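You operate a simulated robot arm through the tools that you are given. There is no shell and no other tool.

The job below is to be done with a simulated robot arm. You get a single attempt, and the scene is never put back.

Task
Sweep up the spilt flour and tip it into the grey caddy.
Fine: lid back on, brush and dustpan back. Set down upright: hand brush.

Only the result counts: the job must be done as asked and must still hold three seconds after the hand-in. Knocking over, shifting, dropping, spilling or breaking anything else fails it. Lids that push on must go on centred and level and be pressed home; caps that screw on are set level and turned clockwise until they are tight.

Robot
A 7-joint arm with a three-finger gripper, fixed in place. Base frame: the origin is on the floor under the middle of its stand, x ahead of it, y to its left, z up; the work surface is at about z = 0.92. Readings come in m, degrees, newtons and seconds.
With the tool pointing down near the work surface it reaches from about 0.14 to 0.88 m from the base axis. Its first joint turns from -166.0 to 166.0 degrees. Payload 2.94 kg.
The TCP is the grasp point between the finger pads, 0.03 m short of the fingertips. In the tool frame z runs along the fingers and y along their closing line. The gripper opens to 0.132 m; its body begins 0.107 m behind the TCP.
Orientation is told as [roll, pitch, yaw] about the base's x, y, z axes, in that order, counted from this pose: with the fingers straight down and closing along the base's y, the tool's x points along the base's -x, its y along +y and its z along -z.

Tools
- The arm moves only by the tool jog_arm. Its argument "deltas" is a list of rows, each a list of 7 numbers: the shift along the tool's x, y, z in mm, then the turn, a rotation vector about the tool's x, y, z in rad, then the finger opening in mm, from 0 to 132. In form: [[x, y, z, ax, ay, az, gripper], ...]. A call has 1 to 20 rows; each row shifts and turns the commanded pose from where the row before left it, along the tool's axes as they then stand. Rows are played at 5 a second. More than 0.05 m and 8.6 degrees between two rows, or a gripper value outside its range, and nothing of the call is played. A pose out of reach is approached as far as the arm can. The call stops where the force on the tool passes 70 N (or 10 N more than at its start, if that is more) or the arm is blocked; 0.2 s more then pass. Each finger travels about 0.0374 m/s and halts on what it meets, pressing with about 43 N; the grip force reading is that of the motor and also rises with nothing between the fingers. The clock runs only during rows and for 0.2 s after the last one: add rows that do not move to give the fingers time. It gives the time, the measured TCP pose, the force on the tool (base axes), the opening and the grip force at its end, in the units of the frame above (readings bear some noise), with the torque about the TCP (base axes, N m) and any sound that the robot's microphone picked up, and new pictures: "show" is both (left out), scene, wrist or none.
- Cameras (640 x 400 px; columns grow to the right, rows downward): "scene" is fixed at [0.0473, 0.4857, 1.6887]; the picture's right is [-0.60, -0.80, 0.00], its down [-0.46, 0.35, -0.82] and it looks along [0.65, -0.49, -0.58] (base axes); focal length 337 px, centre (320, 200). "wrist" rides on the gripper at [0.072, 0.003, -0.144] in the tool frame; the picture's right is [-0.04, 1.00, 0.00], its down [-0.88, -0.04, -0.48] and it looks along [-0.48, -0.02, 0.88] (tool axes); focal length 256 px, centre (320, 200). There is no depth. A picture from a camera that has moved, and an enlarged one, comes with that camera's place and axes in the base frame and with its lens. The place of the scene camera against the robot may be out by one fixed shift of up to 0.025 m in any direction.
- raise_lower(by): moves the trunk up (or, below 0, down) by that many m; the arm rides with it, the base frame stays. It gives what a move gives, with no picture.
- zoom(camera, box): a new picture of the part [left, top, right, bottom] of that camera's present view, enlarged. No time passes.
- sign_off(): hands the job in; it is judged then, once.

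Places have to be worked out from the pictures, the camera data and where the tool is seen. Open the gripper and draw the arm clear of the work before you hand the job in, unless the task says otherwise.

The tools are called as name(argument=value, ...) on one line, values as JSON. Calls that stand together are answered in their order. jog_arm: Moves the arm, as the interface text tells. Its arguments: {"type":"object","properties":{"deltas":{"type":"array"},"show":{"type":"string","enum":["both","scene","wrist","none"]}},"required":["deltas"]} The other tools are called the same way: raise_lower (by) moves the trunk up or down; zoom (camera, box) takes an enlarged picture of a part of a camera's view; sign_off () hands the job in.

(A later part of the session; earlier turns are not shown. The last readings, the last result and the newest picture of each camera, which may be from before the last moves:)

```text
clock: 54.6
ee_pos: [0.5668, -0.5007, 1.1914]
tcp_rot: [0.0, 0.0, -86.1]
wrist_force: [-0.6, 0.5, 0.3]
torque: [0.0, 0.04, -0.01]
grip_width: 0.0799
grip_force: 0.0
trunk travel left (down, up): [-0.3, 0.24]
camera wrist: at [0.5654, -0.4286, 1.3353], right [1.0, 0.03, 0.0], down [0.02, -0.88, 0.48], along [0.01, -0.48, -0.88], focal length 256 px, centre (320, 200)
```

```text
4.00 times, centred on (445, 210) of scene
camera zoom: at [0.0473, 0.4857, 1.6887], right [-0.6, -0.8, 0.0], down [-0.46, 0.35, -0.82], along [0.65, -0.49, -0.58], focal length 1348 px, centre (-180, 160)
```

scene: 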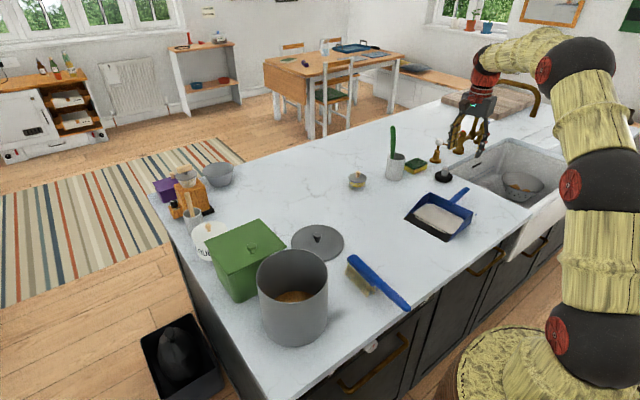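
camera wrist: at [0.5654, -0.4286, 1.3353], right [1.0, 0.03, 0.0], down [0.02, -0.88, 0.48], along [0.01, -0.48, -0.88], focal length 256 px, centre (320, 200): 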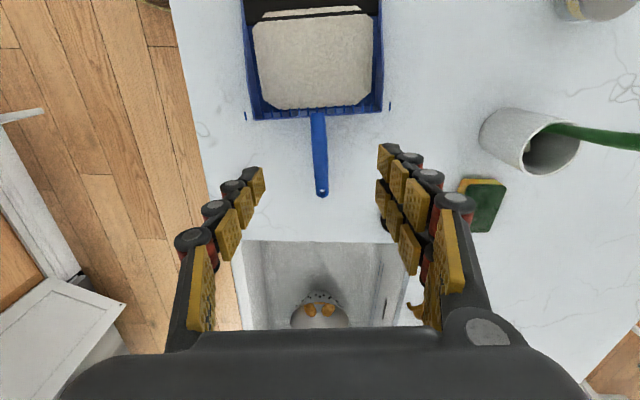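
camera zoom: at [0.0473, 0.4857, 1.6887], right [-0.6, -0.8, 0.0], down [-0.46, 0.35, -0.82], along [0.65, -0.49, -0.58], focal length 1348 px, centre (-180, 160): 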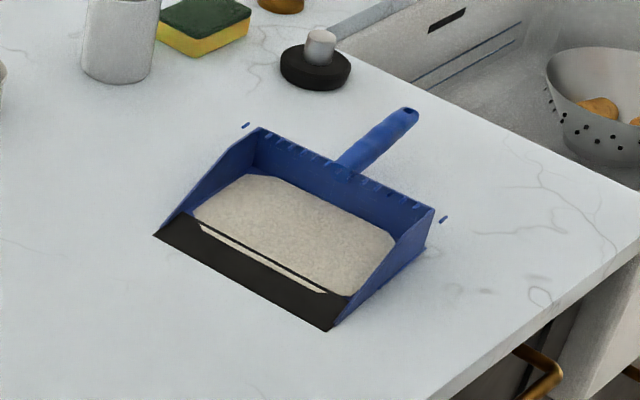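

The pan handle is level near z≈0.965, running y≈-0.50 to -0.625 at x≈0.568. I'll move over it at y≈-0.55 and descend to just above, then check.

jog_arm(deltas=[[-25, -1, 20, 0, 0, 0, 70], [-25.5, -1, 20, 0, 0, 0, 60], [0, 0, 40, 0, 0, 0, 60], [0, 0, 40, 0, 0, 0, 60], [0, 0, 40, 0, 0, 0, 60], [0, 0, 30, 0, 0, 0, 60], [0, 0, 15, 0, 0, 0, 60], [0, 0, 0, 0, 0, 0, 60], [0, 0, 0, 0, 0, 0, 60]], show="both")

zoom(camera="wrist", box=[220, 100, 420, 280])

zoom(camera="scene", box=[400, 120, 510, 220])

```text
clock: 56.6
ee_pos: [0.5671, -0.5494, 0.9915]
tcp_rot: [0.0, 0.0, -86.1]
wrist_force: [0.1, 0.0, -0.5]
torque: [0.06, 0.03, 0.01]
grip_width: 0.0599
grip_force: 0.0
trunk travel left (down, up): [-0.3, 0.24]
camera wrist: at [0.5657, -0.4786, 1.1344], right [1.0, 0.03, 0.0], down [0.02, -0.88, 0.48], along [0.01, -0.48, -0.88], focal length 256 px, centre (320, 200)
```

scene: 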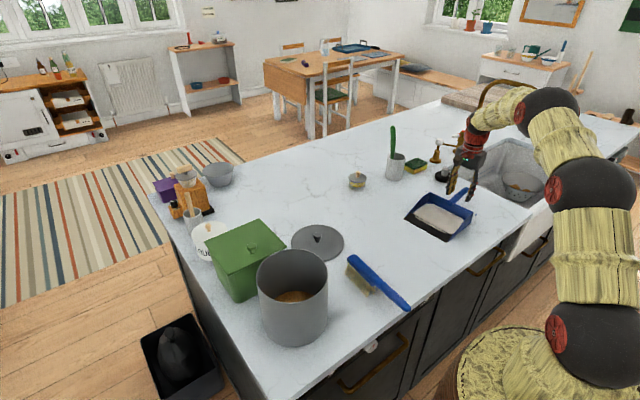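
wrist: 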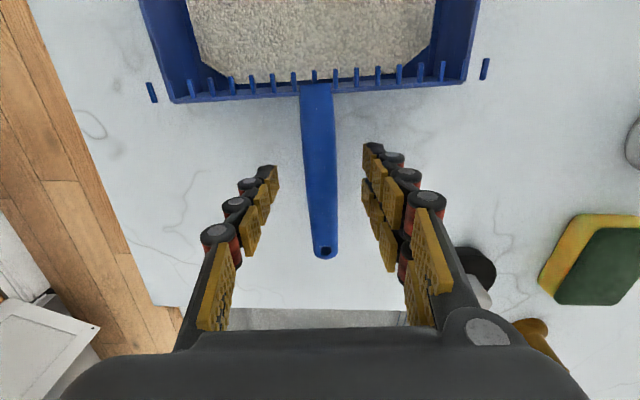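

```text
2.22 times, centred on (320, 190) of wrist
camera zoom: at [0.5657, -0.4786, 1.1344], right [1.0, 0.03, 0.0], down [0.02, -0.88, 0.48], along [0.01, -0.48, -0.88], focal length 569 px, centre (320, 222)
```

zoom: 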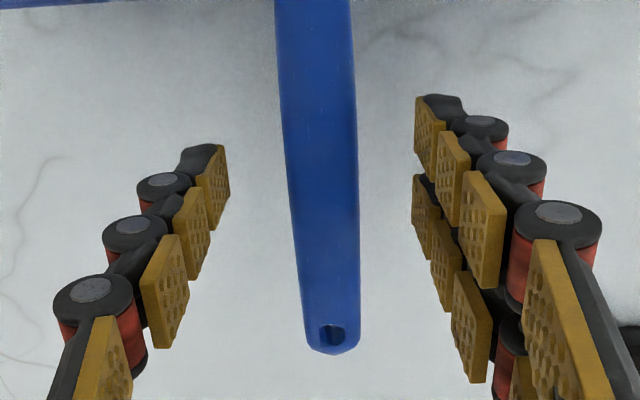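

```text
4.00 times, centred on (455, 170) of scene
camera zoom: at [0.0473, 0.4857, 1.6887], right [-0.6, -0.8, 0.0], down [-0.46, 0.35, -0.82], along [0.65, -0.49, -0.58], focal length 1348 px, centre (-220, 320)
```

zoom: 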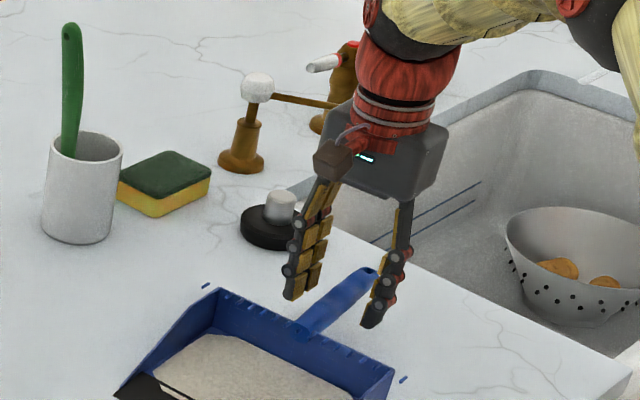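

The handle is centred between the fingers. I'll lower to z≈0.960 (fingertips about 1 cm above the counter) and close.

jog_arm(deltas=[[0, 0, 12, 0, 0, 0, 60], [0, 0, 12, 0, 0, 0, 60], [0, 0, 7.6, 0, 0, 0, 60], [0, 0, 0, 0, 0, 0, 60]], show="none")

zoom(camera="scene", box=[400, 130, 510, 230])

zoom(camera="wrist", box=[220, 100, 420, 280])

```text
clock: 57.6
ee_pos: [0.5679, -0.5506, 0.9604]
tcp_rot: [-0.1, -0.1, -86.1]
wrist_force: [-0.2, 0.0, -0.1]
torque: [-0.01, -0.01, 0.02]
grip_width: 0.0601
grip_force: 0.1
trunk travel left (down, up): [-0.3, 0.24]
```

```text
4.00 times, centred on (455, 180) of scene
camera zoom: at [0.0473, 0.4857, 1.6887], right [-0.6, -0.8, 0.0], down [-0.46, 0.35, -0.82], along [0.65, -0.49, -0.58], focal length 1348 px, centre (-220, 280)
```

zoom: 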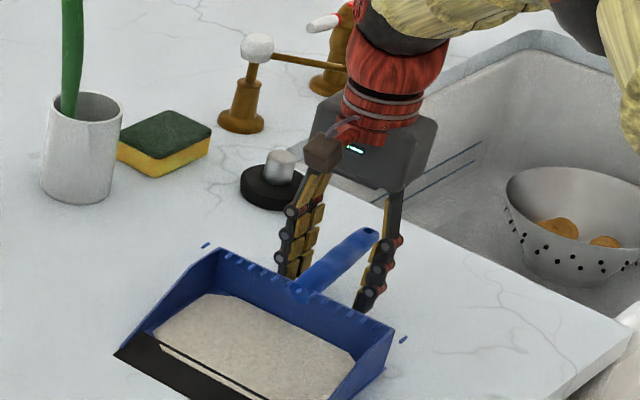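

```text
2.22 times, centred on (320, 190) of wrist
camera zoom: at [0.5665, -0.4786, 1.103], right [1.0, 0.03, 0.0], down [0.02, -0.88, 0.48], along [0.01, -0.48, -0.88], focal length 569 px, centre (320, 222)
```

zoom: 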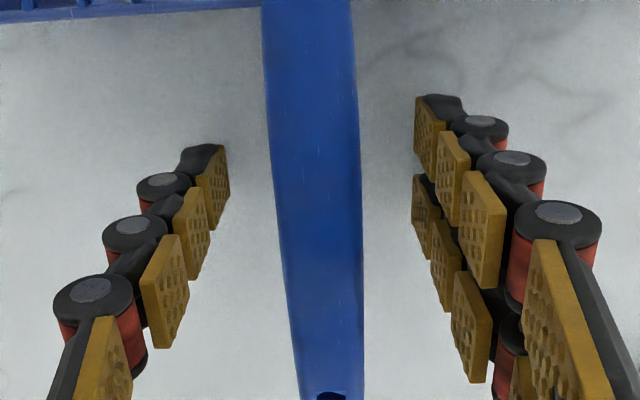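

Closing on the pan handle.

jog_arm(deltas=[[0, 0, 0, 0, 0, 0, 40], [0, 0, 0, 0, 0, 0, 25], [0, 0, 0, 0, 0, 0, 0], [0, 0, 0, 0, 0, 0, 0], [0, 0, 0, 0, 0, 0, 0], [0, 0, 0, 0, 0, 0, 0], [0, 0, 0, 0, 0, 0, 0]], show="both")

zoom(camera="scene", box=[390, 130, 510, 250])

zoom(camera="wrist", box=[220, 60, 420, 280])

```text
clock: 59.2
ee_pos: [0.5675, -0.5512, 0.96]
tcp_rot: [0.0, 0.1, -86.1]
wrist_force: [-1.9, -0.7, 0.0]
torque: [0.04, 0.0, 0.15]
grip_width: 0.0204
grip_force: 42.7
trunk travel left (down, up): [-0.3, 0.24]
camera wrist: at [0.5664, -0.4786, 1.1031], right [1.0, 0.03, 0.0], down [0.02, -0.88, 0.48], along [0.01, -0.48, -0.88], focal length 256 px, centre (320, 200)
```

scene: 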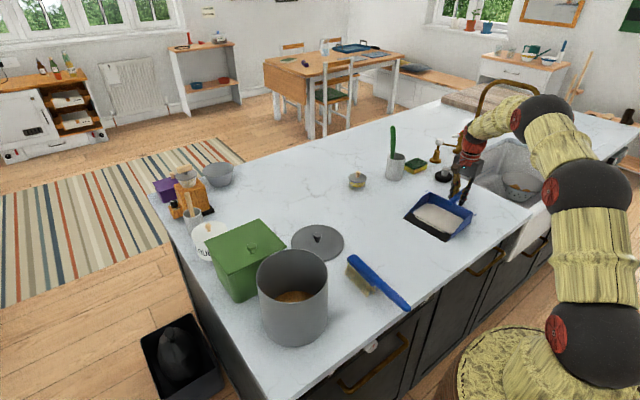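
wrist: 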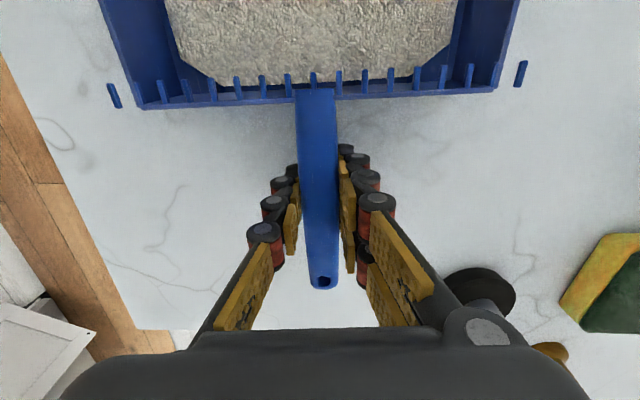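

```text
3.33 times, centred on (450, 190) of scene
camera zoom: at [0.0473, 0.4857, 1.6887], right [-0.6, -0.8, 0.0], down [-0.46, 0.35, -0.82], along [0.65, -0.49, -0.58], focal length 1123 px, centre (-113, 233)
```

zoom: 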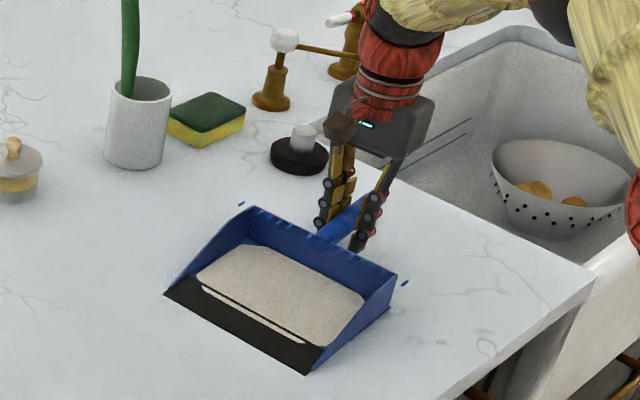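

```text
1.82 times, centred on (320, 170) of wrist
camera zoom: at [0.5664, -0.4786, 1.1031], right [1.0, 0.03, 0.0], down [0.02, -0.88, 0.48], along [0.01, -0.48, -0.88], focal length 465 px, centre (320, 254)
```

zoom: 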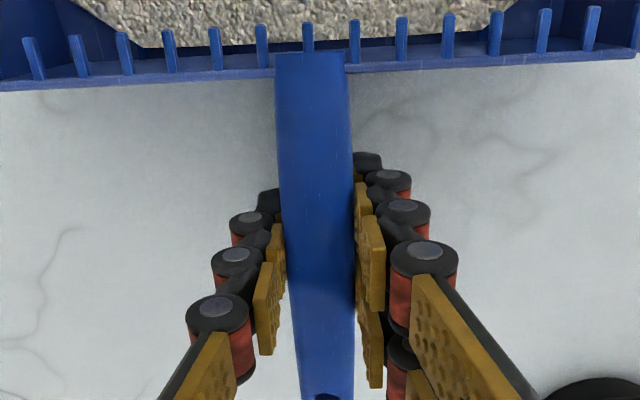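

The pan is gripped, with its home pose at TCP ≈ (0.567, -0.5505, 0.960), yaw -86.1°. I'll lift very slightly to see whether the grip holds it level.

jog_arm(deltas=[[0, 0, -2, 0, 0.03, 0, 0], [0, 0, -2, 0, 0.03, 0, 0], [0, 0, -3, 0, 0.03, 0, 0], [0, 0, -3, 0, 0.03, 0, 0], [0, 0, 0, 0, 0, 0, 0], [0, 0, 0, 0, 0, 0, 0]], show="both")

zoom(camera="scene", box=[390, 130, 510, 250])

```text
clock: 60.6
ee_pos: [0.5688, -0.5517, 0.9694]
tcp_rot: [0.0, 6.9, -86.1]
wrist_force: [-0.6, -0.4, -2.4]
torque: [-0.28, 0.01, -0.01]
grip_width: 0.0206
grip_force: 43.2
trunk travel left (down, up): [-0.3, 0.24]
camera wrist: at [0.5677, -0.497, 1.1208], right [1.0, 0.03, -0.01], down [0.03, -0.93, 0.37], along [0.0, -0.37, -0.93], focal length 256 px, centre (320, 200)
```

scene: 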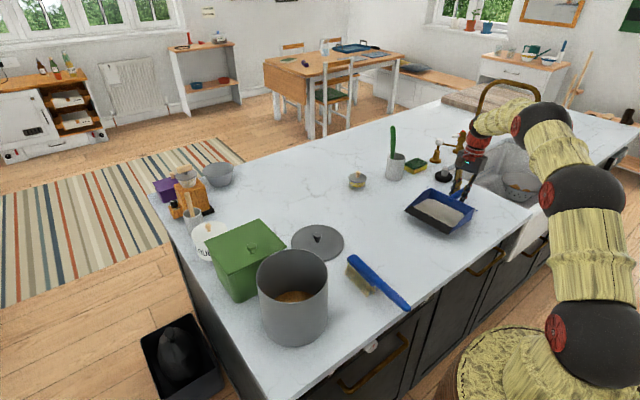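
wrist: 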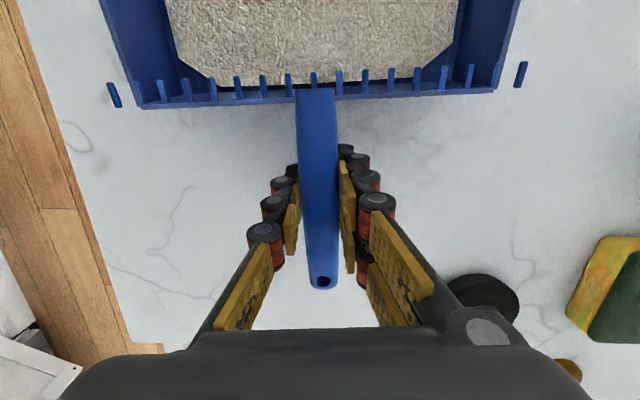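

```text
3.33 times, centred on (450, 190) of scene
camera zoom: at [0.0473, 0.4857, 1.6887], right [-0.6, -0.8, 0.0], down [-0.46, 0.35, -0.82], along [0.65, -0.49, -0.58], focal length 1123 px, centre (-113, 233)
```

zoom: 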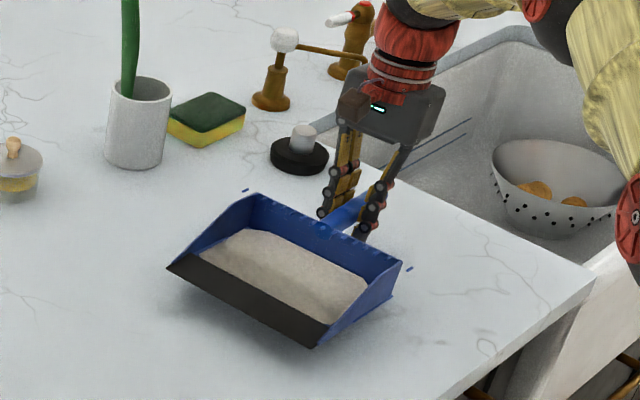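

The grip holds, at about 2.4 N with the lip tilted up 7°. I'll lift it high, then turn in place to yaw 0 so the lip faces the robot.

jog_arm(deltas=[[1.8, 0, -15, 0, 0, 0, 0], [3.6, 0, -30, 0, 0, 0, 0], [4.8, 0, -39.7, 0, 0, 0, 0], [4.8, 0, -39.7, 0, 0, 0, 0], [4.8, 0, -39.7, 0, 0, 0, 0], [4.8, 0, -39.7, 0, 0, 0, 0], [4.8, 0, -39.7, 0, 0, 0, 0], [3.6, 0, -30, 0, 0, 0, 0], [0, 0, 0, 0, 0, 0, 0], [0, 0, 0, 0, 0, 0, 0]], show="both")

```text
clock: 62.8
ee_pos: [0.568, -0.5502, 1.2451]
tcp_rot: [0.0, 6.9, -86.1]
wrist_force: [0.4, 0.4, -1.8]
torque: [-0.3, -0.01, 0.04]
grip_width: 0.0204
grip_force: 42.7
trunk travel left (down, up): [-0.3, 0.24]
camera wrist: at [0.5666, -0.4966, 1.3968], right [1.0, 0.03, -0.01], down [0.03, -0.93, 0.37], along [0.0, -0.37, -0.93], focal length 256 px, centre (320, 200)
```

scene: 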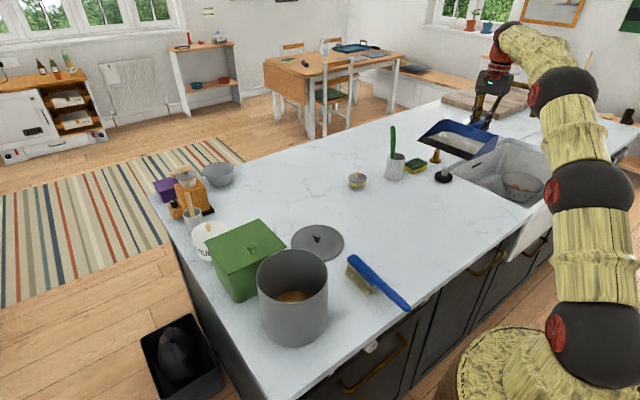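
wrist: 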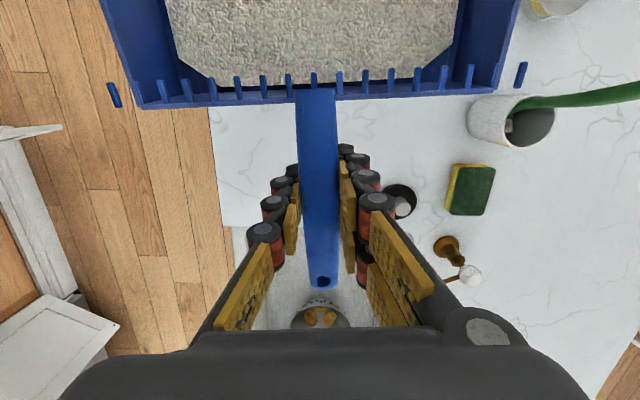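

The pan is held steady with the flour in it and the counter is clear. I'll rotate slowly about the vertical to yaw 0.

jog_arm(deltas=[[0, 0, 0, 0.01124, 0, -0.09322, 0], [0, 0, 0, 0.01124, 0, -0.09322, 0], [0, 0, 0, 0.01124, 0, -0.09322, 0], [0, 0, 0, 0.01124, 0, -0.09322, 0], [0, 0, 0, 0.01124, 0, -0.09322, 0], [0, 0, 0, 0.01124, 0, -0.09322, 0], [0, 0, 0, 0.01124, 0, -0.09322, 0], [0, 0, 0, 0.01124, 0, -0.09322, 0], [0, 0, 0, 0, 0, 0, 0]], show="both")

```text
clock: 64.8
ee_pos: [0.5681, -0.5504, 1.2459]
tcp_rot: [0.0, 6.7, -43.0]
wrist_force: [0.0, 0.0, -2.5]
torque: [-0.17, -0.22, 0.0]
grip_width: 0.0204
grip_force: 42.8
trunk travel left (down, up): [-0.3, 0.24]
camera wrist: at [0.5301, -0.512, 1.3959], right [0.71, 0.7, 0.0], down [0.65, -0.66, 0.37], along [0.25, -0.26, -0.93], focal length 256 px, centre (320, 200)
```

scene: 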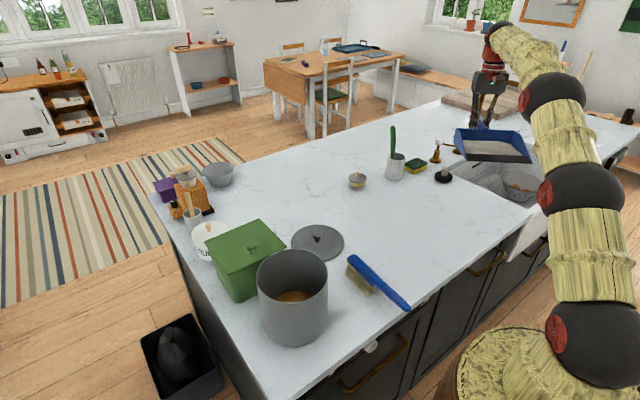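
wrist: 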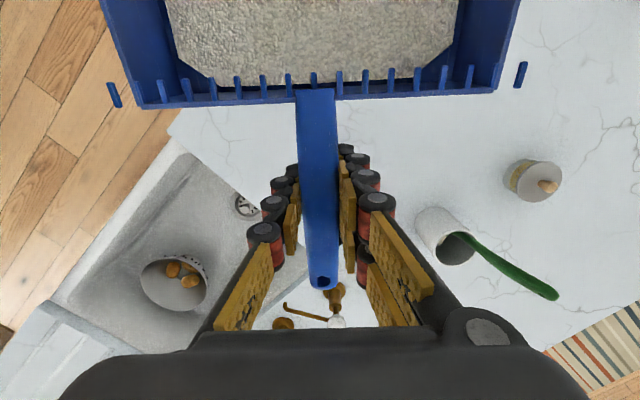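

Good. I'll translate toward the middle of the counter at this height before finishing the rotation.

jog_arm(deltas=[[24.3, 33.1, 2.93, 0, 0, 0, 0], [24.3, 33.1, 2.93, 0, 0, 0, 0], [24.3, 33.1, 2.93, 0, 0, 0, 0], [24.3, 33.1, 2.93, 0, 0, 0, 0], [24.3, 33.1, 2.93, 0, 0, 0, 0], [24.3, 33.1, 2.93, 0, 0, 0, 0], [24.3, 33.1, 2.93, 0, 0, 0, 0], [24.3, 33.1, 2.93, 0, 0, 0, 0], [24.3, 33.1, 2.93, 0, 0, 0, 0], [24.3, 33.1, 2.93, 0, 0, 0, 0], [24.3, 33.1, 2.93, 0, 0, 0, 0], [0, 0, 0, 0, 0, 0, 0], [0, 0, 0, 0, 0, 0, 0]], show="both")

```text
clock: 67.6
ee_pos: [0.6158, -0.1012, 1.2465]
tcp_rot: [-0.1, 6.9, -43.1]
wrist_force: [-0.5, 1.0, -2.1]
torque: [-0.22, -0.18, 0.03]
grip_width: 0.0205
grip_force: 43.3
trunk travel left (down, up): [-0.3, 0.24]
camera wrist: at [0.5788, -0.0617, 1.3969], right [0.71, 0.7, 0.0], down [0.65, -0.66, 0.37], along [0.25, -0.26, -0.93], focal length 256 px, centre (320, 200)
```

scene: 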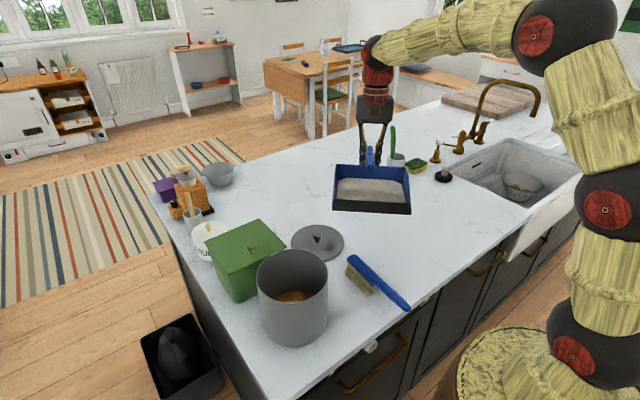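
wrist: 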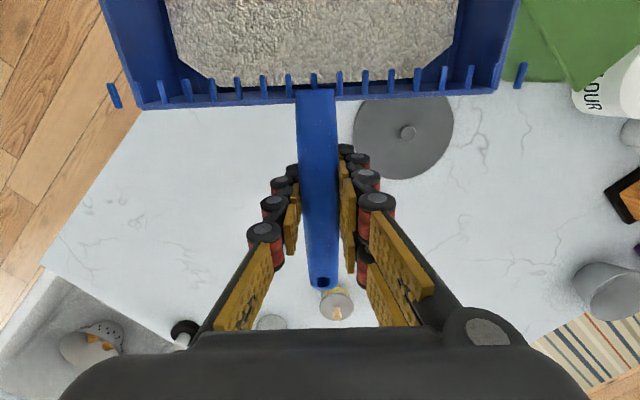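

I'll finish the rotation to yaw 0 here.

jog_arm(deltas=[[0, 0, 0, 0.01124, 0, -0.09322, 0], [0, 0, 0, 0.01124, 0, -0.09322, 0], [0, 0, 0, 0.01124, 0, -0.09322, 0], [0, 0, 0, 0.01124, 0, -0.09322, 0], [0, 0, 0, 0.01124, 0, -0.09322, 0], [0, 0, 0, 0.01124, 0, -0.09322, 0], [0, 0, 0, 0.01124, 0, -0.09322, 0], [0, 0, 0, 0.01124, 0, -0.09322, 0], [0, 0, 0, 0, 0, 0, 0], [0, 0, 0, 0, 0, 0, 0]], show="both")

```text
clock: 69.8
ee_pos: [0.6194, -0.1002, 1.2458]
tcp_rot: [0.0, 6.8, 0.0]
wrist_force: [-0.5, 0.3, -2.7]
torque: [-0.02, -0.3, -0.01]
grip_width: 0.0204
grip_force: 43.0
trunk travel left (down, up): [-0.3, 0.24]
camera wrist: at [0.5656, -0.0982, 1.396], right [0.04, 1.0, 0.0], down [0.93, -0.04, 0.37], along [0.37, -0.02, -0.93], focal length 256 px, centre (320, 200)
```

scene: 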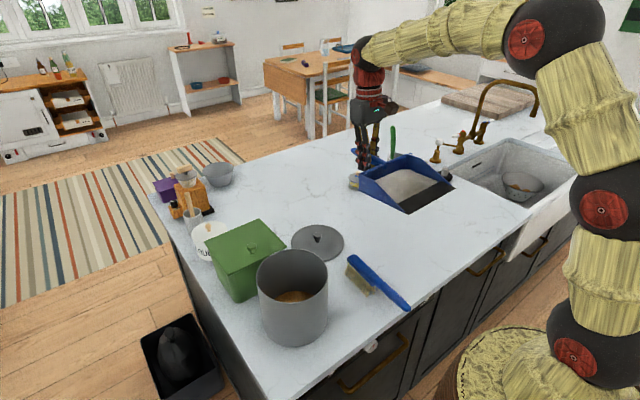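
wrist: 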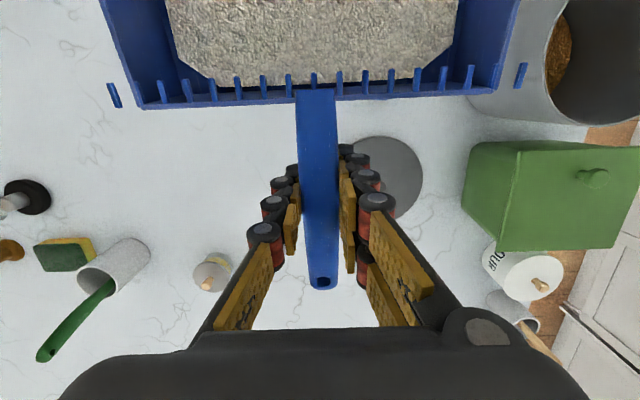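

Pan level and facing the robot. I'll move so the lip sits above the caddy's centre, still tilted back and well above the rim.

jog_arm(deltas=[[-14.9, 35.7, -1.8, 0, 0, 0, 0], [-14.9, 35.7, -1.8, 0, 0, 0, 0], [-14.9, 35.7, -1.8, 0, 0, 0, 0], [-14.9, 35.7, -1.8, 0, 0, 0, 0], [-14.9, 35.7, -1.8, 0, 0, 0, 0], [-14.9, 35.7, -1.8, 0, 0, 0, 0], [-14.9, 35.7, -1.8, 0, 0, 0, 0], [-14.9, 35.7, -1.8, 0, 0, 0, 0], [-14.9, 35.7, -1.8, 0, 0, 0, 0], [0, 0, 0, 0, 0, 0, 0], [0, 0, 0, 0, 0, 0, 0]], show="both")

zoom(camera="scene", box=[210, 140, 370, 350])

```text
clock: 72.2
ee_pos: [0.7556, 0.2214, 1.2457]
tcp_rot: [0.0, 7.0, 0.0]
wrist_force: [-0.6, -0.1, -3.2]
torque: [0.02, -0.28, 0.01]
grip_width: 0.0205
grip_force: 42.8
trunk travel left (down, up): [-0.3, 0.24]
camera wrist: at [0.701, 0.2244, 1.3963], right [0.04, 1.0, 0.0], down [0.93, -0.04, 0.37], along [0.37, -0.02, -0.93], focal length 256 px, centre (320, 200)
```

scene: 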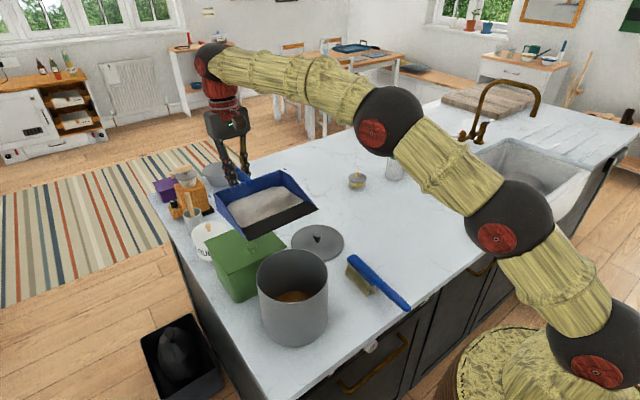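
wrist: 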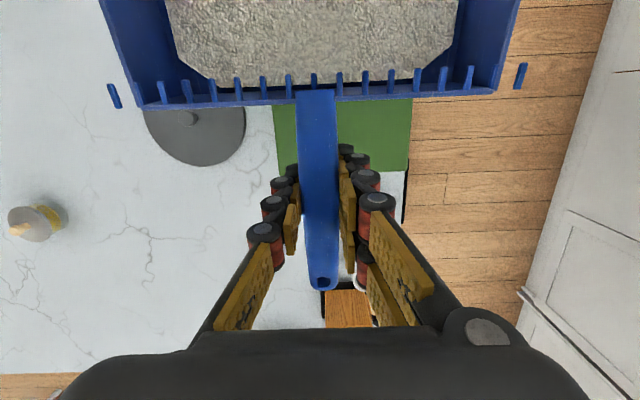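

```text
1.90 times, centred on (290, 245) of scene
camera zoom: at [0.0473, 0.4857, 1.6887], right [-0.6, -0.8, 0.0], down [-0.46, 0.35, -0.82], along [0.65, -0.49, -0.58], focal length 642 px, centre (377, 114)
```

zoom: 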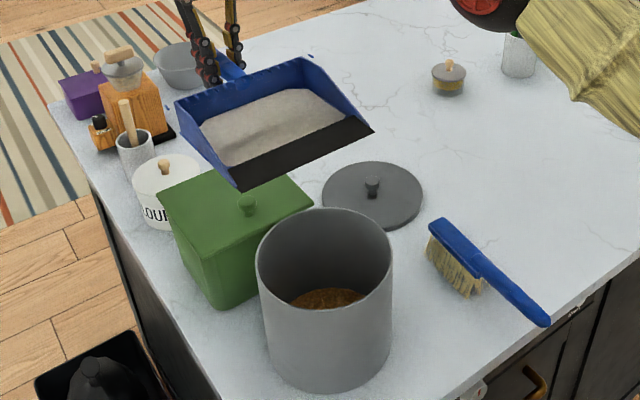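

The lip is above the caddy opening as planned. I'll begin tipping slowly about the lip, first to about 21° while bringing the lip close above the rim.

jog_arm(deltas=[[-1, 0, 0, 0, -0.1204, 0, 0], [6.4, 0, 0, 0, -0.1222, 0, 0], [10.1, 0, 4.8, 0, -0.1222, 0, 0], [12.1, 0, -3, 0, -0.1222, 0, 0], [0, 0, 0, 0, 0, 0, 0], [0, 0, 0, 0, 0, 0, 0]], show="both")

zoom(camera="scene", box=[210, 140, 370, 350])

```text
clock: 73.6
ee_pos: [0.7267, 0.22, 1.242]
tcp_rot: [0.0, -21.0, 0.0]
wrist_force: [0.6, -0.2, -2.5]
torque: [0.01, -0.22, -0.01]
grip_width: 0.0205
grip_force: 43.6
trunk travel left (down, up): [-0.3, 0.24]
camera wrist: at [0.6072, 0.2224, 1.3492], right [0.04, 1.0, 0.02], down [0.65, -0.04, 0.76], along [0.76, -0.02, -0.65], focal length 256 px, centre (320, 200)
```

scene: 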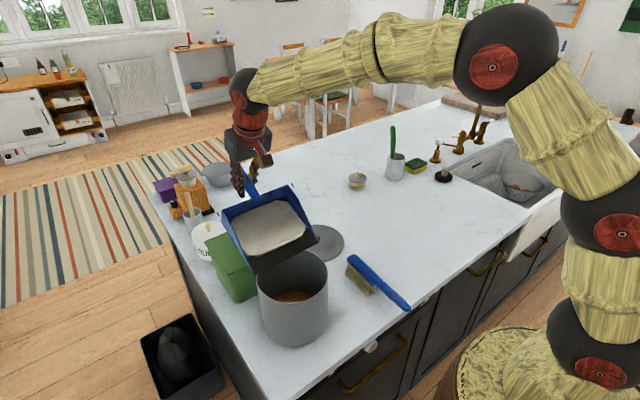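
wrist: 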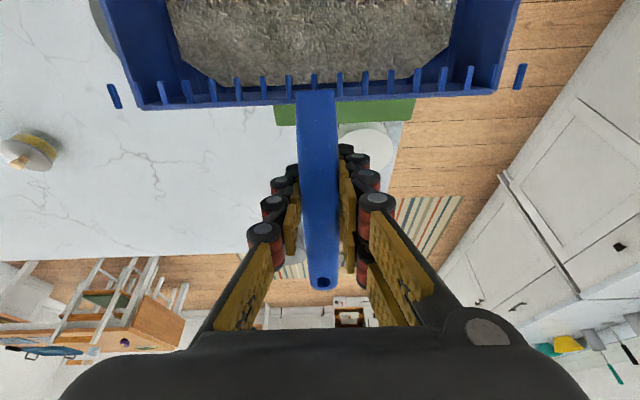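

```text
1.90 times, centred on (290, 245) of scene
camera zoom: at [0.0473, 0.4857, 1.6887], right [-0.6, -0.8, 0.0], down [-0.46, 0.35, -0.82], along [0.65, -0.49, -0.58], focal length 642 px, centre (377, 114)
```

zoom: 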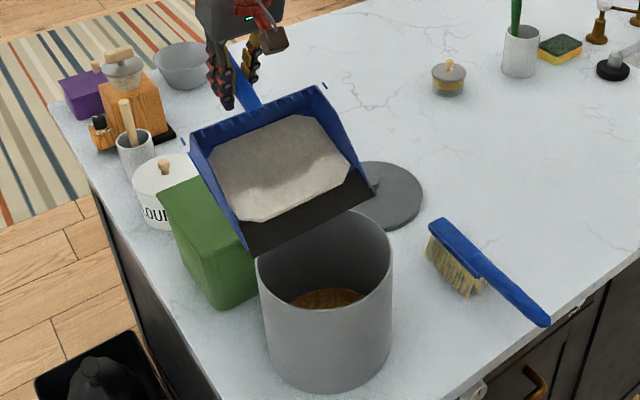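

The lip is over the near-centre of the opening and the flour is still holding. I'll continue tipping to about 42°.

jog_arm(deltas=[[8.5, 0, -20.4, 0, -0.1222, 0, 0], [6.3, 0, -26.0, 0, -0.1222, 0, 0], [6.1, 0, -26.2, 0, -0.1222, 0, 0], [0, 0, 0, 0, 0, 0, 0], [0, 0, 0, 0, 0, 0, 0]], show="both")

zoom(camera="scene", box=[210, 140, 370, 350])

```text
clock: 74.8
ee_pos: [0.6732, 0.2188, 1.2961]
tcp_rot: [0.2, -42.1, -0.1]
wrist_force: [0.2, 0.6, -2.4]
torque: [0.01, -0.12, -0.03]
grip_width: 0.0201
grip_force: 43.3
trunk travel left (down, up): [-0.3, 0.24]
camera wrist: at [0.5242, 0.2217, 1.3529], right [0.03, 1.0, 0.03], down [0.33, -0.04, 0.94], along [0.94, -0.02, -0.33], focal length 256 px, centre (320, 200)
```

scene: 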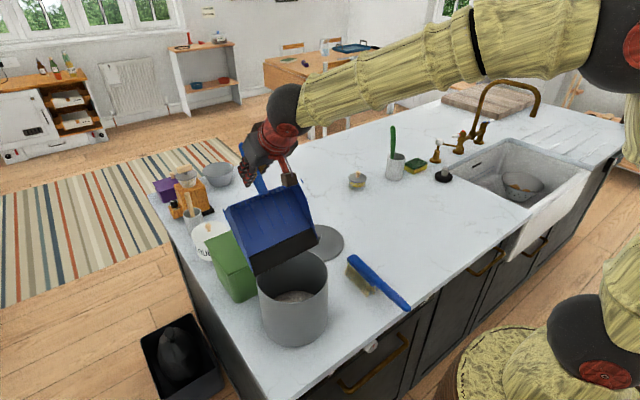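
wrist: 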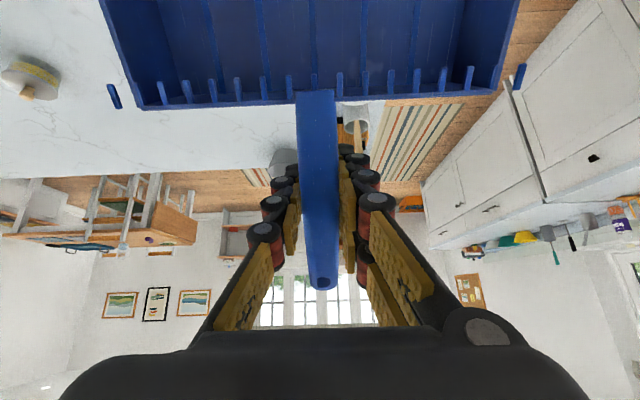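

```text
1.90 times, centred on (290, 245) of scene
camera zoom: at [0.0473, 0.4857, 1.6887], right [-0.6, -0.8, 0.0], down [-0.46, 0.35, -0.82], along [0.65, -0.49, -0.58], focal length 642 px, centre (377, 114)
```

zoom: 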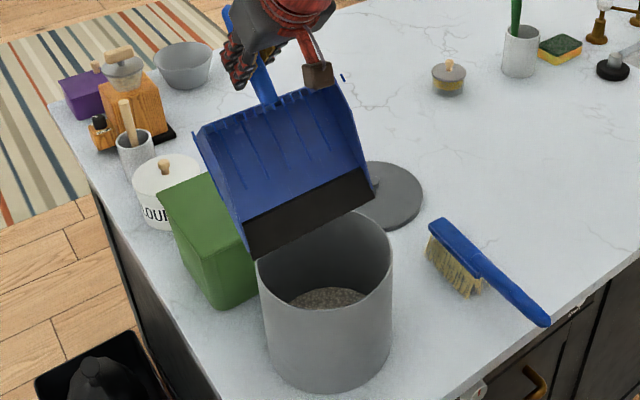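

The pan looks empty and the caddy contents have turned pale. I'll zoom in to check for any residue or spill.

zoom(camera="scene", box=[250, 180, 340, 300])

zoom(camera="scene", box=[250, 250, 350, 350])

zoom(camera="wrist", box=[90, 0, 540, 120])

```text
3.33 times, centred on (295, 240) of scene
camera zoom: at [0.0473, 0.4857, 1.6887], right [-0.6, -0.8, 0.0], down [-0.46, 0.35, -0.82], along [0.65, -0.49, -0.58], focal length 1123 px, centre (403, 67)
```

zoom: 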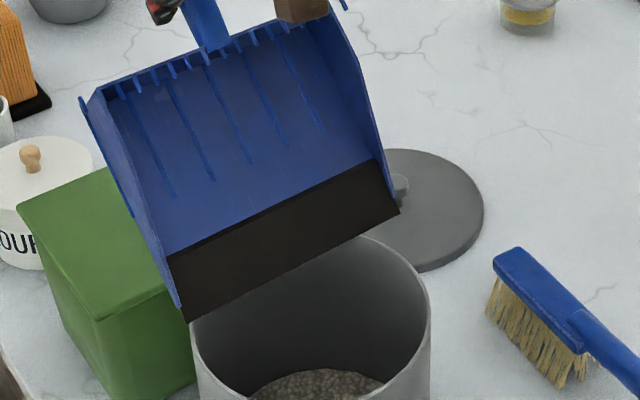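

```text
4.00 times, centred on (300, 300) of scene
camera zoom: at [0.0473, 0.4857, 1.6887], right [-0.6, -0.8, 0.0], down [-0.46, 0.35, -0.82], along [0.65, -0.49, -0.58], focal length 1348 px, centre (400, -200)
```

zoom: 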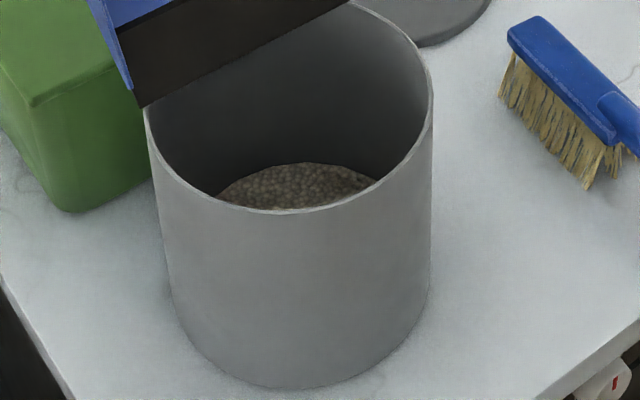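

```text
1.42 times, centred on (315, 60) of wrist
camera zoom: at [0.5242, 0.2217, 1.3529], right [0.03, 1.0, 0.03], down [0.33, -0.04, 0.94], along [0.94, -0.02, -0.33], focal length 364 px, centre (327, 399)
```

zoom: 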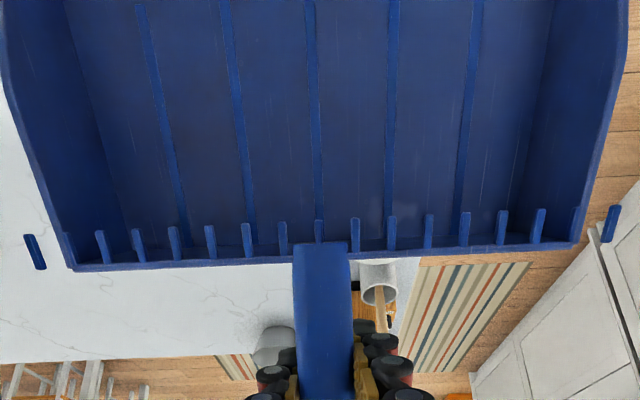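

The pan is visibly empty and the flour is in the caddy, with no spill seen. I'll tip a bit further, to about 56°, for completeness before returning.

jog_arm(deltas=[[6.3, 0, -25.9, 0, -0.1222, 0, 0], [6.6, 0, -25.8, 0, -0.1222, 0, 0], [0, 0, 0, 0, 0, 0, 0], [0, 0, 0, 0, 0, 0, 0], [0, 0, 0, 0, 0, 0, 0]], show="both")

zoom(camera="scene", box=[210, 140, 370, 350])

```text
clock: 76.0
ee_pos: [0.6282, 0.2175, 1.3234]
tcp_rot: [0.2, -56.0, 0.0]
wrist_force: [-0.4, 0.4, -1.9]
torque: [0.0, -0.09, -0.01]
grip_width: 0.0208
grip_force: 43.9
trunk travel left (down, up): [-0.3, 0.24]
camera wrist: at [0.4674, 0.2204, 1.3428], right [0.02, 1.0, 0.04], down [0.1, -0.04, 0.99], along [1.0, -0.02, -0.1], focal length 256 px, centre (320, 200)
```

scene: 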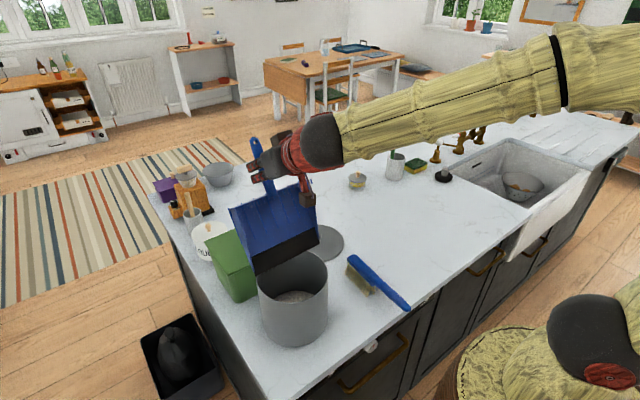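
wrist: 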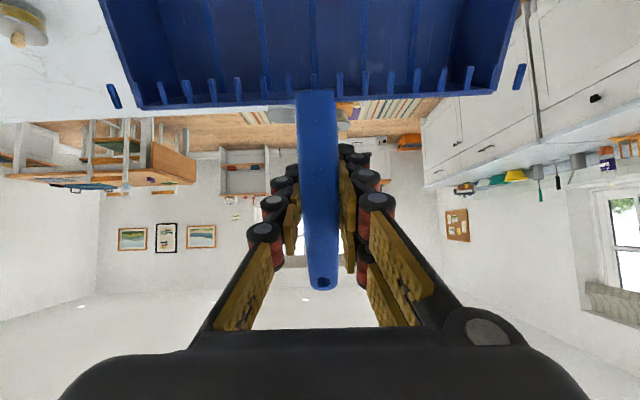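

```text
1.90 times, centred on (290, 245) of scene
camera zoom: at [0.0473, 0.4857, 1.6887], right [-0.6, -0.8, 0.0], down [-0.46, 0.35, -0.82], along [0.65, -0.49, -0.58], focal length 642 px, centre (377, 114)
```

zoom: 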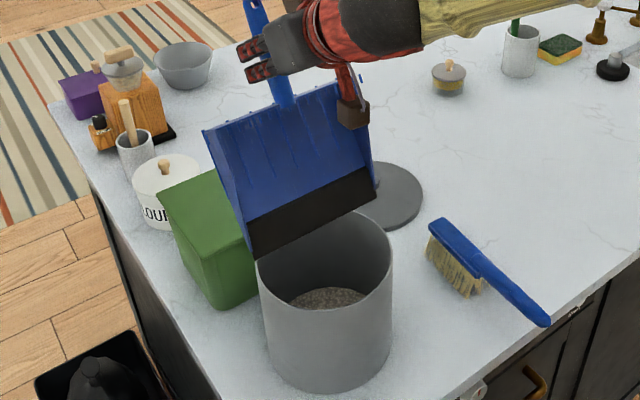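

Pouring is done. I'll reverse the tilt to level and carry the pan back over the open counter.

jog_arm(deltas=[[0, 0, 0, 0, 0.1222, 0, 0], [-6.6, 0, 25.8, 0, 0.1222, 0, 0], [-6.3, 0, 25.9, 0, 0.1222, 0, 0], [-6.1, 0, 26.2, 0, 0.1222, 0, 0], [-6.3, 0, 26, 0, 0.1222, 0, 0], [-8.5, 0, 20.4, 0, 0.1222, 0, 0], [-12.1, 0, 3, 0, 0.1222, 0, 0], [-10.1, 0, -4.8, 0, 0.1222, 0, 0], [-6.4, 0, 0, 0, 0, 0, 0], [0, 0, 0, 0, 0, 0, 0], [0, 0, 0, 0, 0, 0, 0]], show="both")

zoom(camera="scene", box=[210, 140, 370, 350])

```text
clock: 78.4
ee_pos: [0.7574, 0.2201, 1.2488]
tcp_rot: [-0.1, 0.1, 0.1]
wrist_force: [0.7, 0.4, -1.8]
torque: [-0.02, -0.27, 0.04]
grip_width: 0.0204
grip_force: 43.1
trunk travel left (down, up): [-0.3, 0.24]
camera wrist: at [0.6841, 0.2217, 1.3915], right [0.04, 1.0, 0.0], down [0.88, -0.04, 0.48], along [0.48, -0.02, -0.88], focal length 256 px, centre (320, 200)
```

scene: 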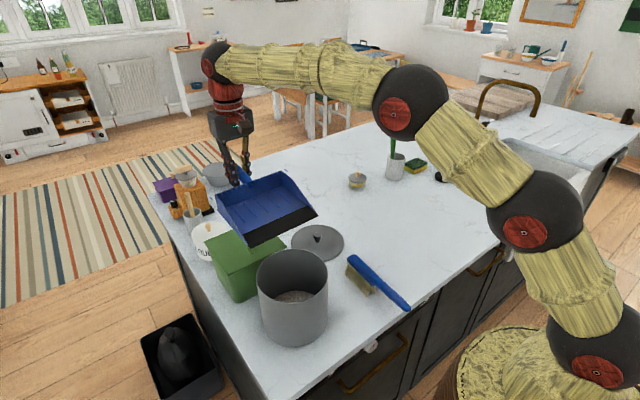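
wrist: 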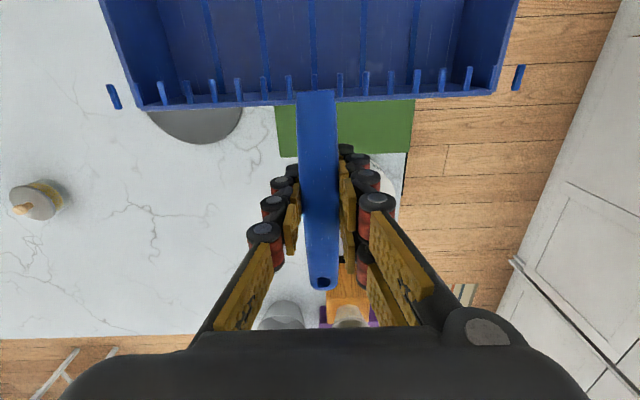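

```text
1.90 times, centred on (290, 245) of scene
camera zoom: at [0.0473, 0.4857, 1.6887], right [-0.6, -0.8, 0.0], down [-0.46, 0.35, -0.82], along [0.65, -0.49, -0.58], focal length 642 px, centre (377, 114)
```

zoom: 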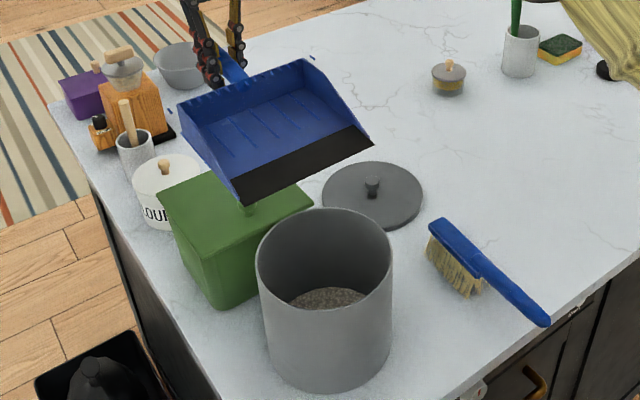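

The pan is empty and level and the caddy contains the flour. Carrying the pan back toward its place, I'll translate and then do the first half of the rotation.

jog_arm(deltas=[[15.16, -35.7, 0, 0, 0, 0, 0], [15.16, -35.7, 0, 0, 0, 0, 0], [15.16, -35.7, 0, 0, 0, 0, 0], [15.16, -35.7, 0, 0, 0, 0, 0], [15.16, -35.7, 0, 0, 0, 0, 0], [15.16, -35.7, 0, 0, 0, 0, 0], [15.16, -35.7, 0, 0, 0, 0, 0], [15.16, -35.7, 0, 0, 0, 0, 0], [15.16, -35.7, 0, 0, 0, 0, 0], [0, 0, 0, 0, 0, 0.12522, 0], [0, 0, 0, 0, 0, 0.12522, 0], [0, 0, 0, 0, 0, 0.12522, 0], [0, 0, 0, 0, 0, 0.12522, 0], [0, 0, 0, 0, 0, 0.12522, 0], [0, 0, 0, 0, 0, 0.12522, 0], [0, 0, 0, 0, 0, 0, 0], [0, 0, 0, 0, 0, 0, 0]], show="scene")

jog_arm(deltas=[[-24.46, -33.08, 0, 0, 0, 0, 0], [-24.46, -33.08, 0, 0, 0, 0, 0], [-24.46, -33.08, 0, 0, 0, 0, 0], [-24.46, -33.08, 0, 0, 0, 0, 0], [-24.46, -33.08, 0, 0, 0, 0, 0], [-24.46, -33.08, 0, 0, 0, 0, 0], [-24.46, -33.08, 0, 0, 0, 0, 0], [-24.46, -33.08, 0, 0, 0, 0, 0], [-24.46, -33.08, 0, 0, 0, 0, 0], [-24.46, -33.08, 0, 0, 0, 0, 0], [-24.46, -33.08, 0, 0, 0, 0, 0], [0, 0, 0, 0, 0, 0.12522, 0], [0, 0, 0, 0, 0, 0.12522, 0], [0, 0, 0, 0, 0, 0.12522, 0], [0, 0, 0, 0, 0, 0.12522, 0], [0, 0, 0, 0, 0, 0.12522, 0], [0, 0, 0, 0, 0, 0.12522, 0], [0, 0, 0, 0, 0, 0, 0], [0, 0, 0, 0, 0, 0, 0], [0, 0, 0, 0, 0, 0, 0]], show="both")

```text
clock: 82.0
ee_pos: [0.6191, -0.1022, 1.247]
tcp_rot: [0.1, 0.0, -43.1]
wrist_force: [0.0, 0.0, -2.6]
torque: [-0.17, -0.16, 0.0]
grip_width: 0.0208
grip_force: 42.4
trunk travel left (down, up): [-0.3, 0.24]
```

scene: 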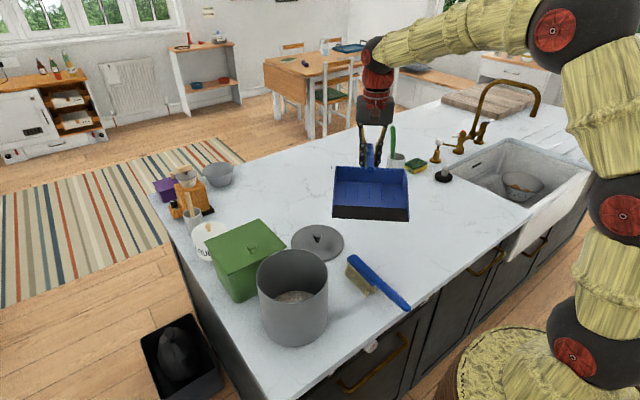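

```text
clock: 86.2
ee_pos: [0.5671, -0.5516, 1.2449]
tcp_rot: [0.0, 0.1, -86.1]
wrist_force: [0.0, -0.3, -2.5]
torque: [-0.26, -0.02, -0.05]
grip_width: 0.0203
grip_force: 42.6
trunk travel left (down, up): [-0.3, 0.24]
camera wrist: at [0.5652, -0.4801, 1.3887], right [1.0, 0.03, 0.0], down [0.02, -0.88, 0.47], along [0.01, -0.47, -0.88], focal length 256 px, centre (320, 200)
```

scene: 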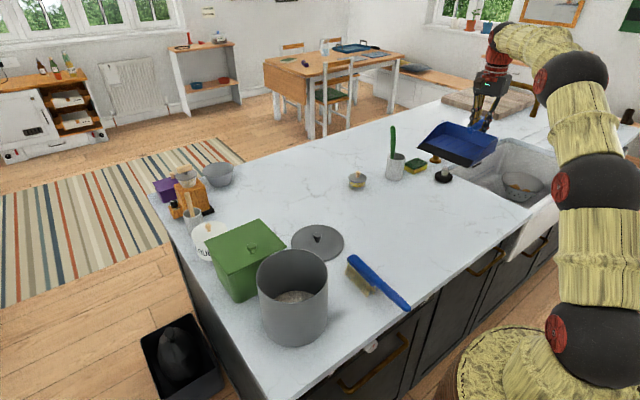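
wrist: 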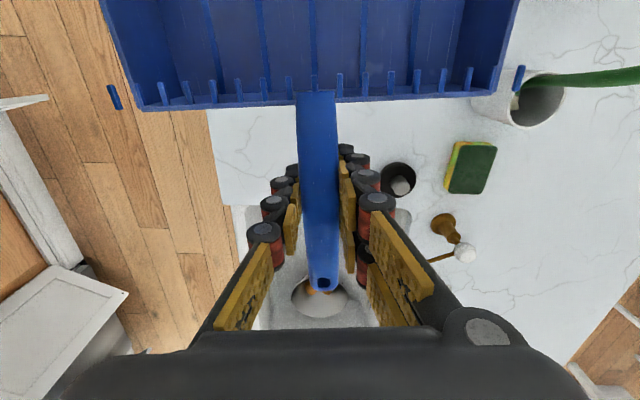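

I'm back over the pan's home at yaw -86.1°. I'll lower to just above the counter.

jog_arm(deltas=[[0, 0, 40, 0, 0, 0, 0], [0, 0, 40, 0, 0, 0, 0], [0, 0, 40, 0, 0, 0, 0], [0, 0, 40, 0, 0, 0, 0], [0, 0, 40, 0, 0, 0, 0], [0, 0, 40, 0, 0, 0, 0], [0, 0, 20, 0, 0, 0, 0], [0, 0, 12, 0, 0, 0, 0], [0, 0, 0, 0, 0, 0, 0], [0, 0, 0, 0, 0, 0, 0], [0, 0, 0, 0, 0, 0, 0]], show="both")

zoom(camera="scene", box=[390, 130, 510, 250])

```text
clock: 88.6
ee_pos: [0.5679, -0.5525, 0.9722]
tcp_rot: [0.0, 0.1, -86.0]
wrist_force: [0.2, -0.4, -2.7]
torque: [-0.26, -0.05, -0.01]
grip_width: 0.0205
grip_force: 43.2
trunk travel left (down, up): [-0.3, 0.24]
camera wrist: at [0.5665, -0.4801, 1.115], right [1.0, 0.03, 0.0], down [0.02, -0.88, 0.47], along [0.01, -0.47, -0.88], focal length 256 px, centre (320, 200)
```

scene: 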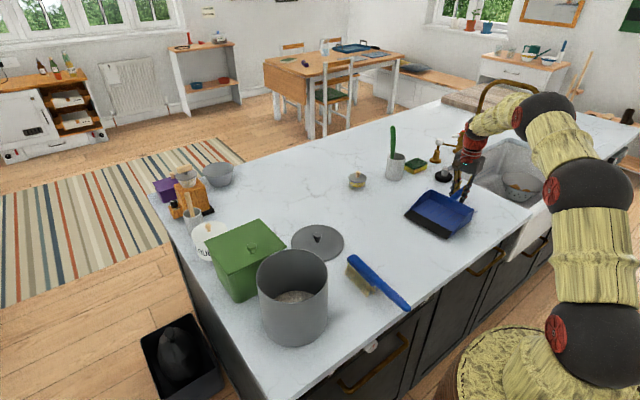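
wrist: 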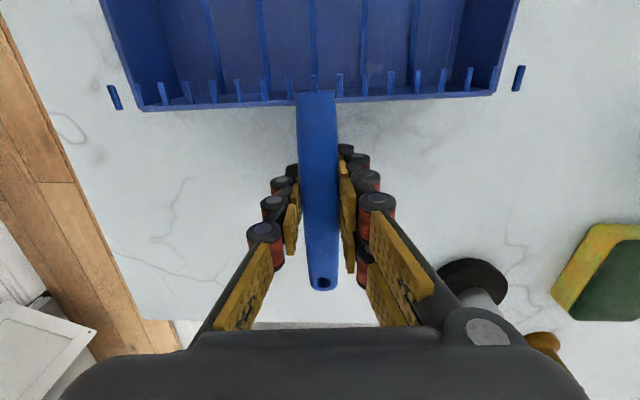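

```text
3.33 times, centred on (450, 190) of scene
camera zoom: at [0.0473, 0.4857, 1.6887], right [-0.6, -0.8, 0.0], down [-0.46, 0.35, -0.82], along [0.65, -0.49, -0.58], focal length 1123 px, centre (-113, 233)
```

zoom: 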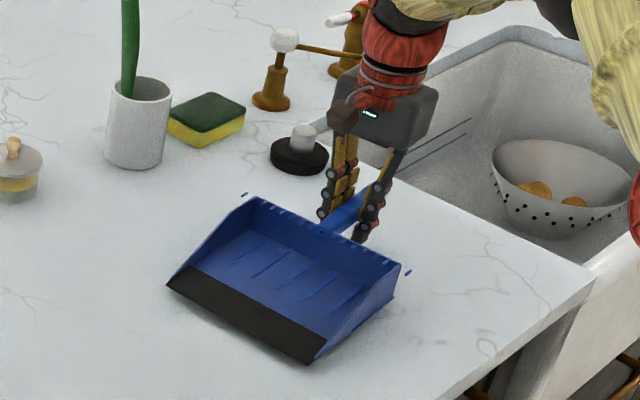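

jog_arm(deltas=[[1, 0, 5, 0, 0, 0, 0], [0, 0, 4, 0, 0, 0, 0], [0, 0, 2, 0, 0, 0, 0], [0, 0, 0, 0, 0, 0, 0], [0, 0, 0, 0, 0, 0, 0]], show="none")

zoom(camera="scene", box=[390, 130, 510, 250])

```text
clock: 89.8
ee_pos: [0.5682, -0.5502, 0.9626]
tcp_rot: [0.1, 0.1, -86.0]
wrist_force: [0.1, -0.7, -2.6]
torque: [-0.26, -0.03, 0.01]
grip_width: 0.0204
grip_force: 43.4
trunk travel left (down, up): [-0.3, 0.24]
```

```text
3.33 times, centred on (450, 190) of scene
camera zoom: at [0.0473, 0.4857, 1.6887], right [-0.6, -0.8, 0.0], down [-0.46, 0.35, -0.82], along [0.65, -0.49, -0.58], focal length 1123 px, centre (-113, 233)
```

zoom: 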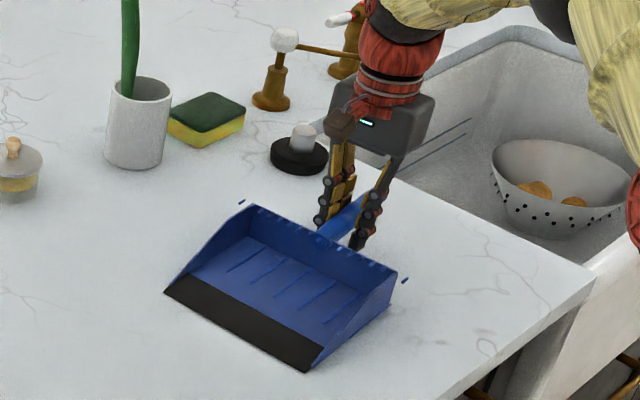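

Only a few millimetres remain, and the pan matches its original position in the picture. Lowering in 1 mm steps.

jog_arm(deltas=[[0, 0, 1, 0, 0, 0, 0], [0, 0, 1, 0, 0, 0, 0], [0, 0, 0, 0, 0, 0, 0]], show="none")

```text
clock: 90.6
ee_pos: [0.5677, -0.5497, 0.9613]
tcp_rot: [0.1, 0.0, -86.1]
wrist_force: [-1.3, -1.9, 1.0]
torque: [0.32, -0.2, -0.04]
grip_width: 0.0205
grip_force: 43.4
trunk travel left (down, up): [-0.3, 0.24]
```

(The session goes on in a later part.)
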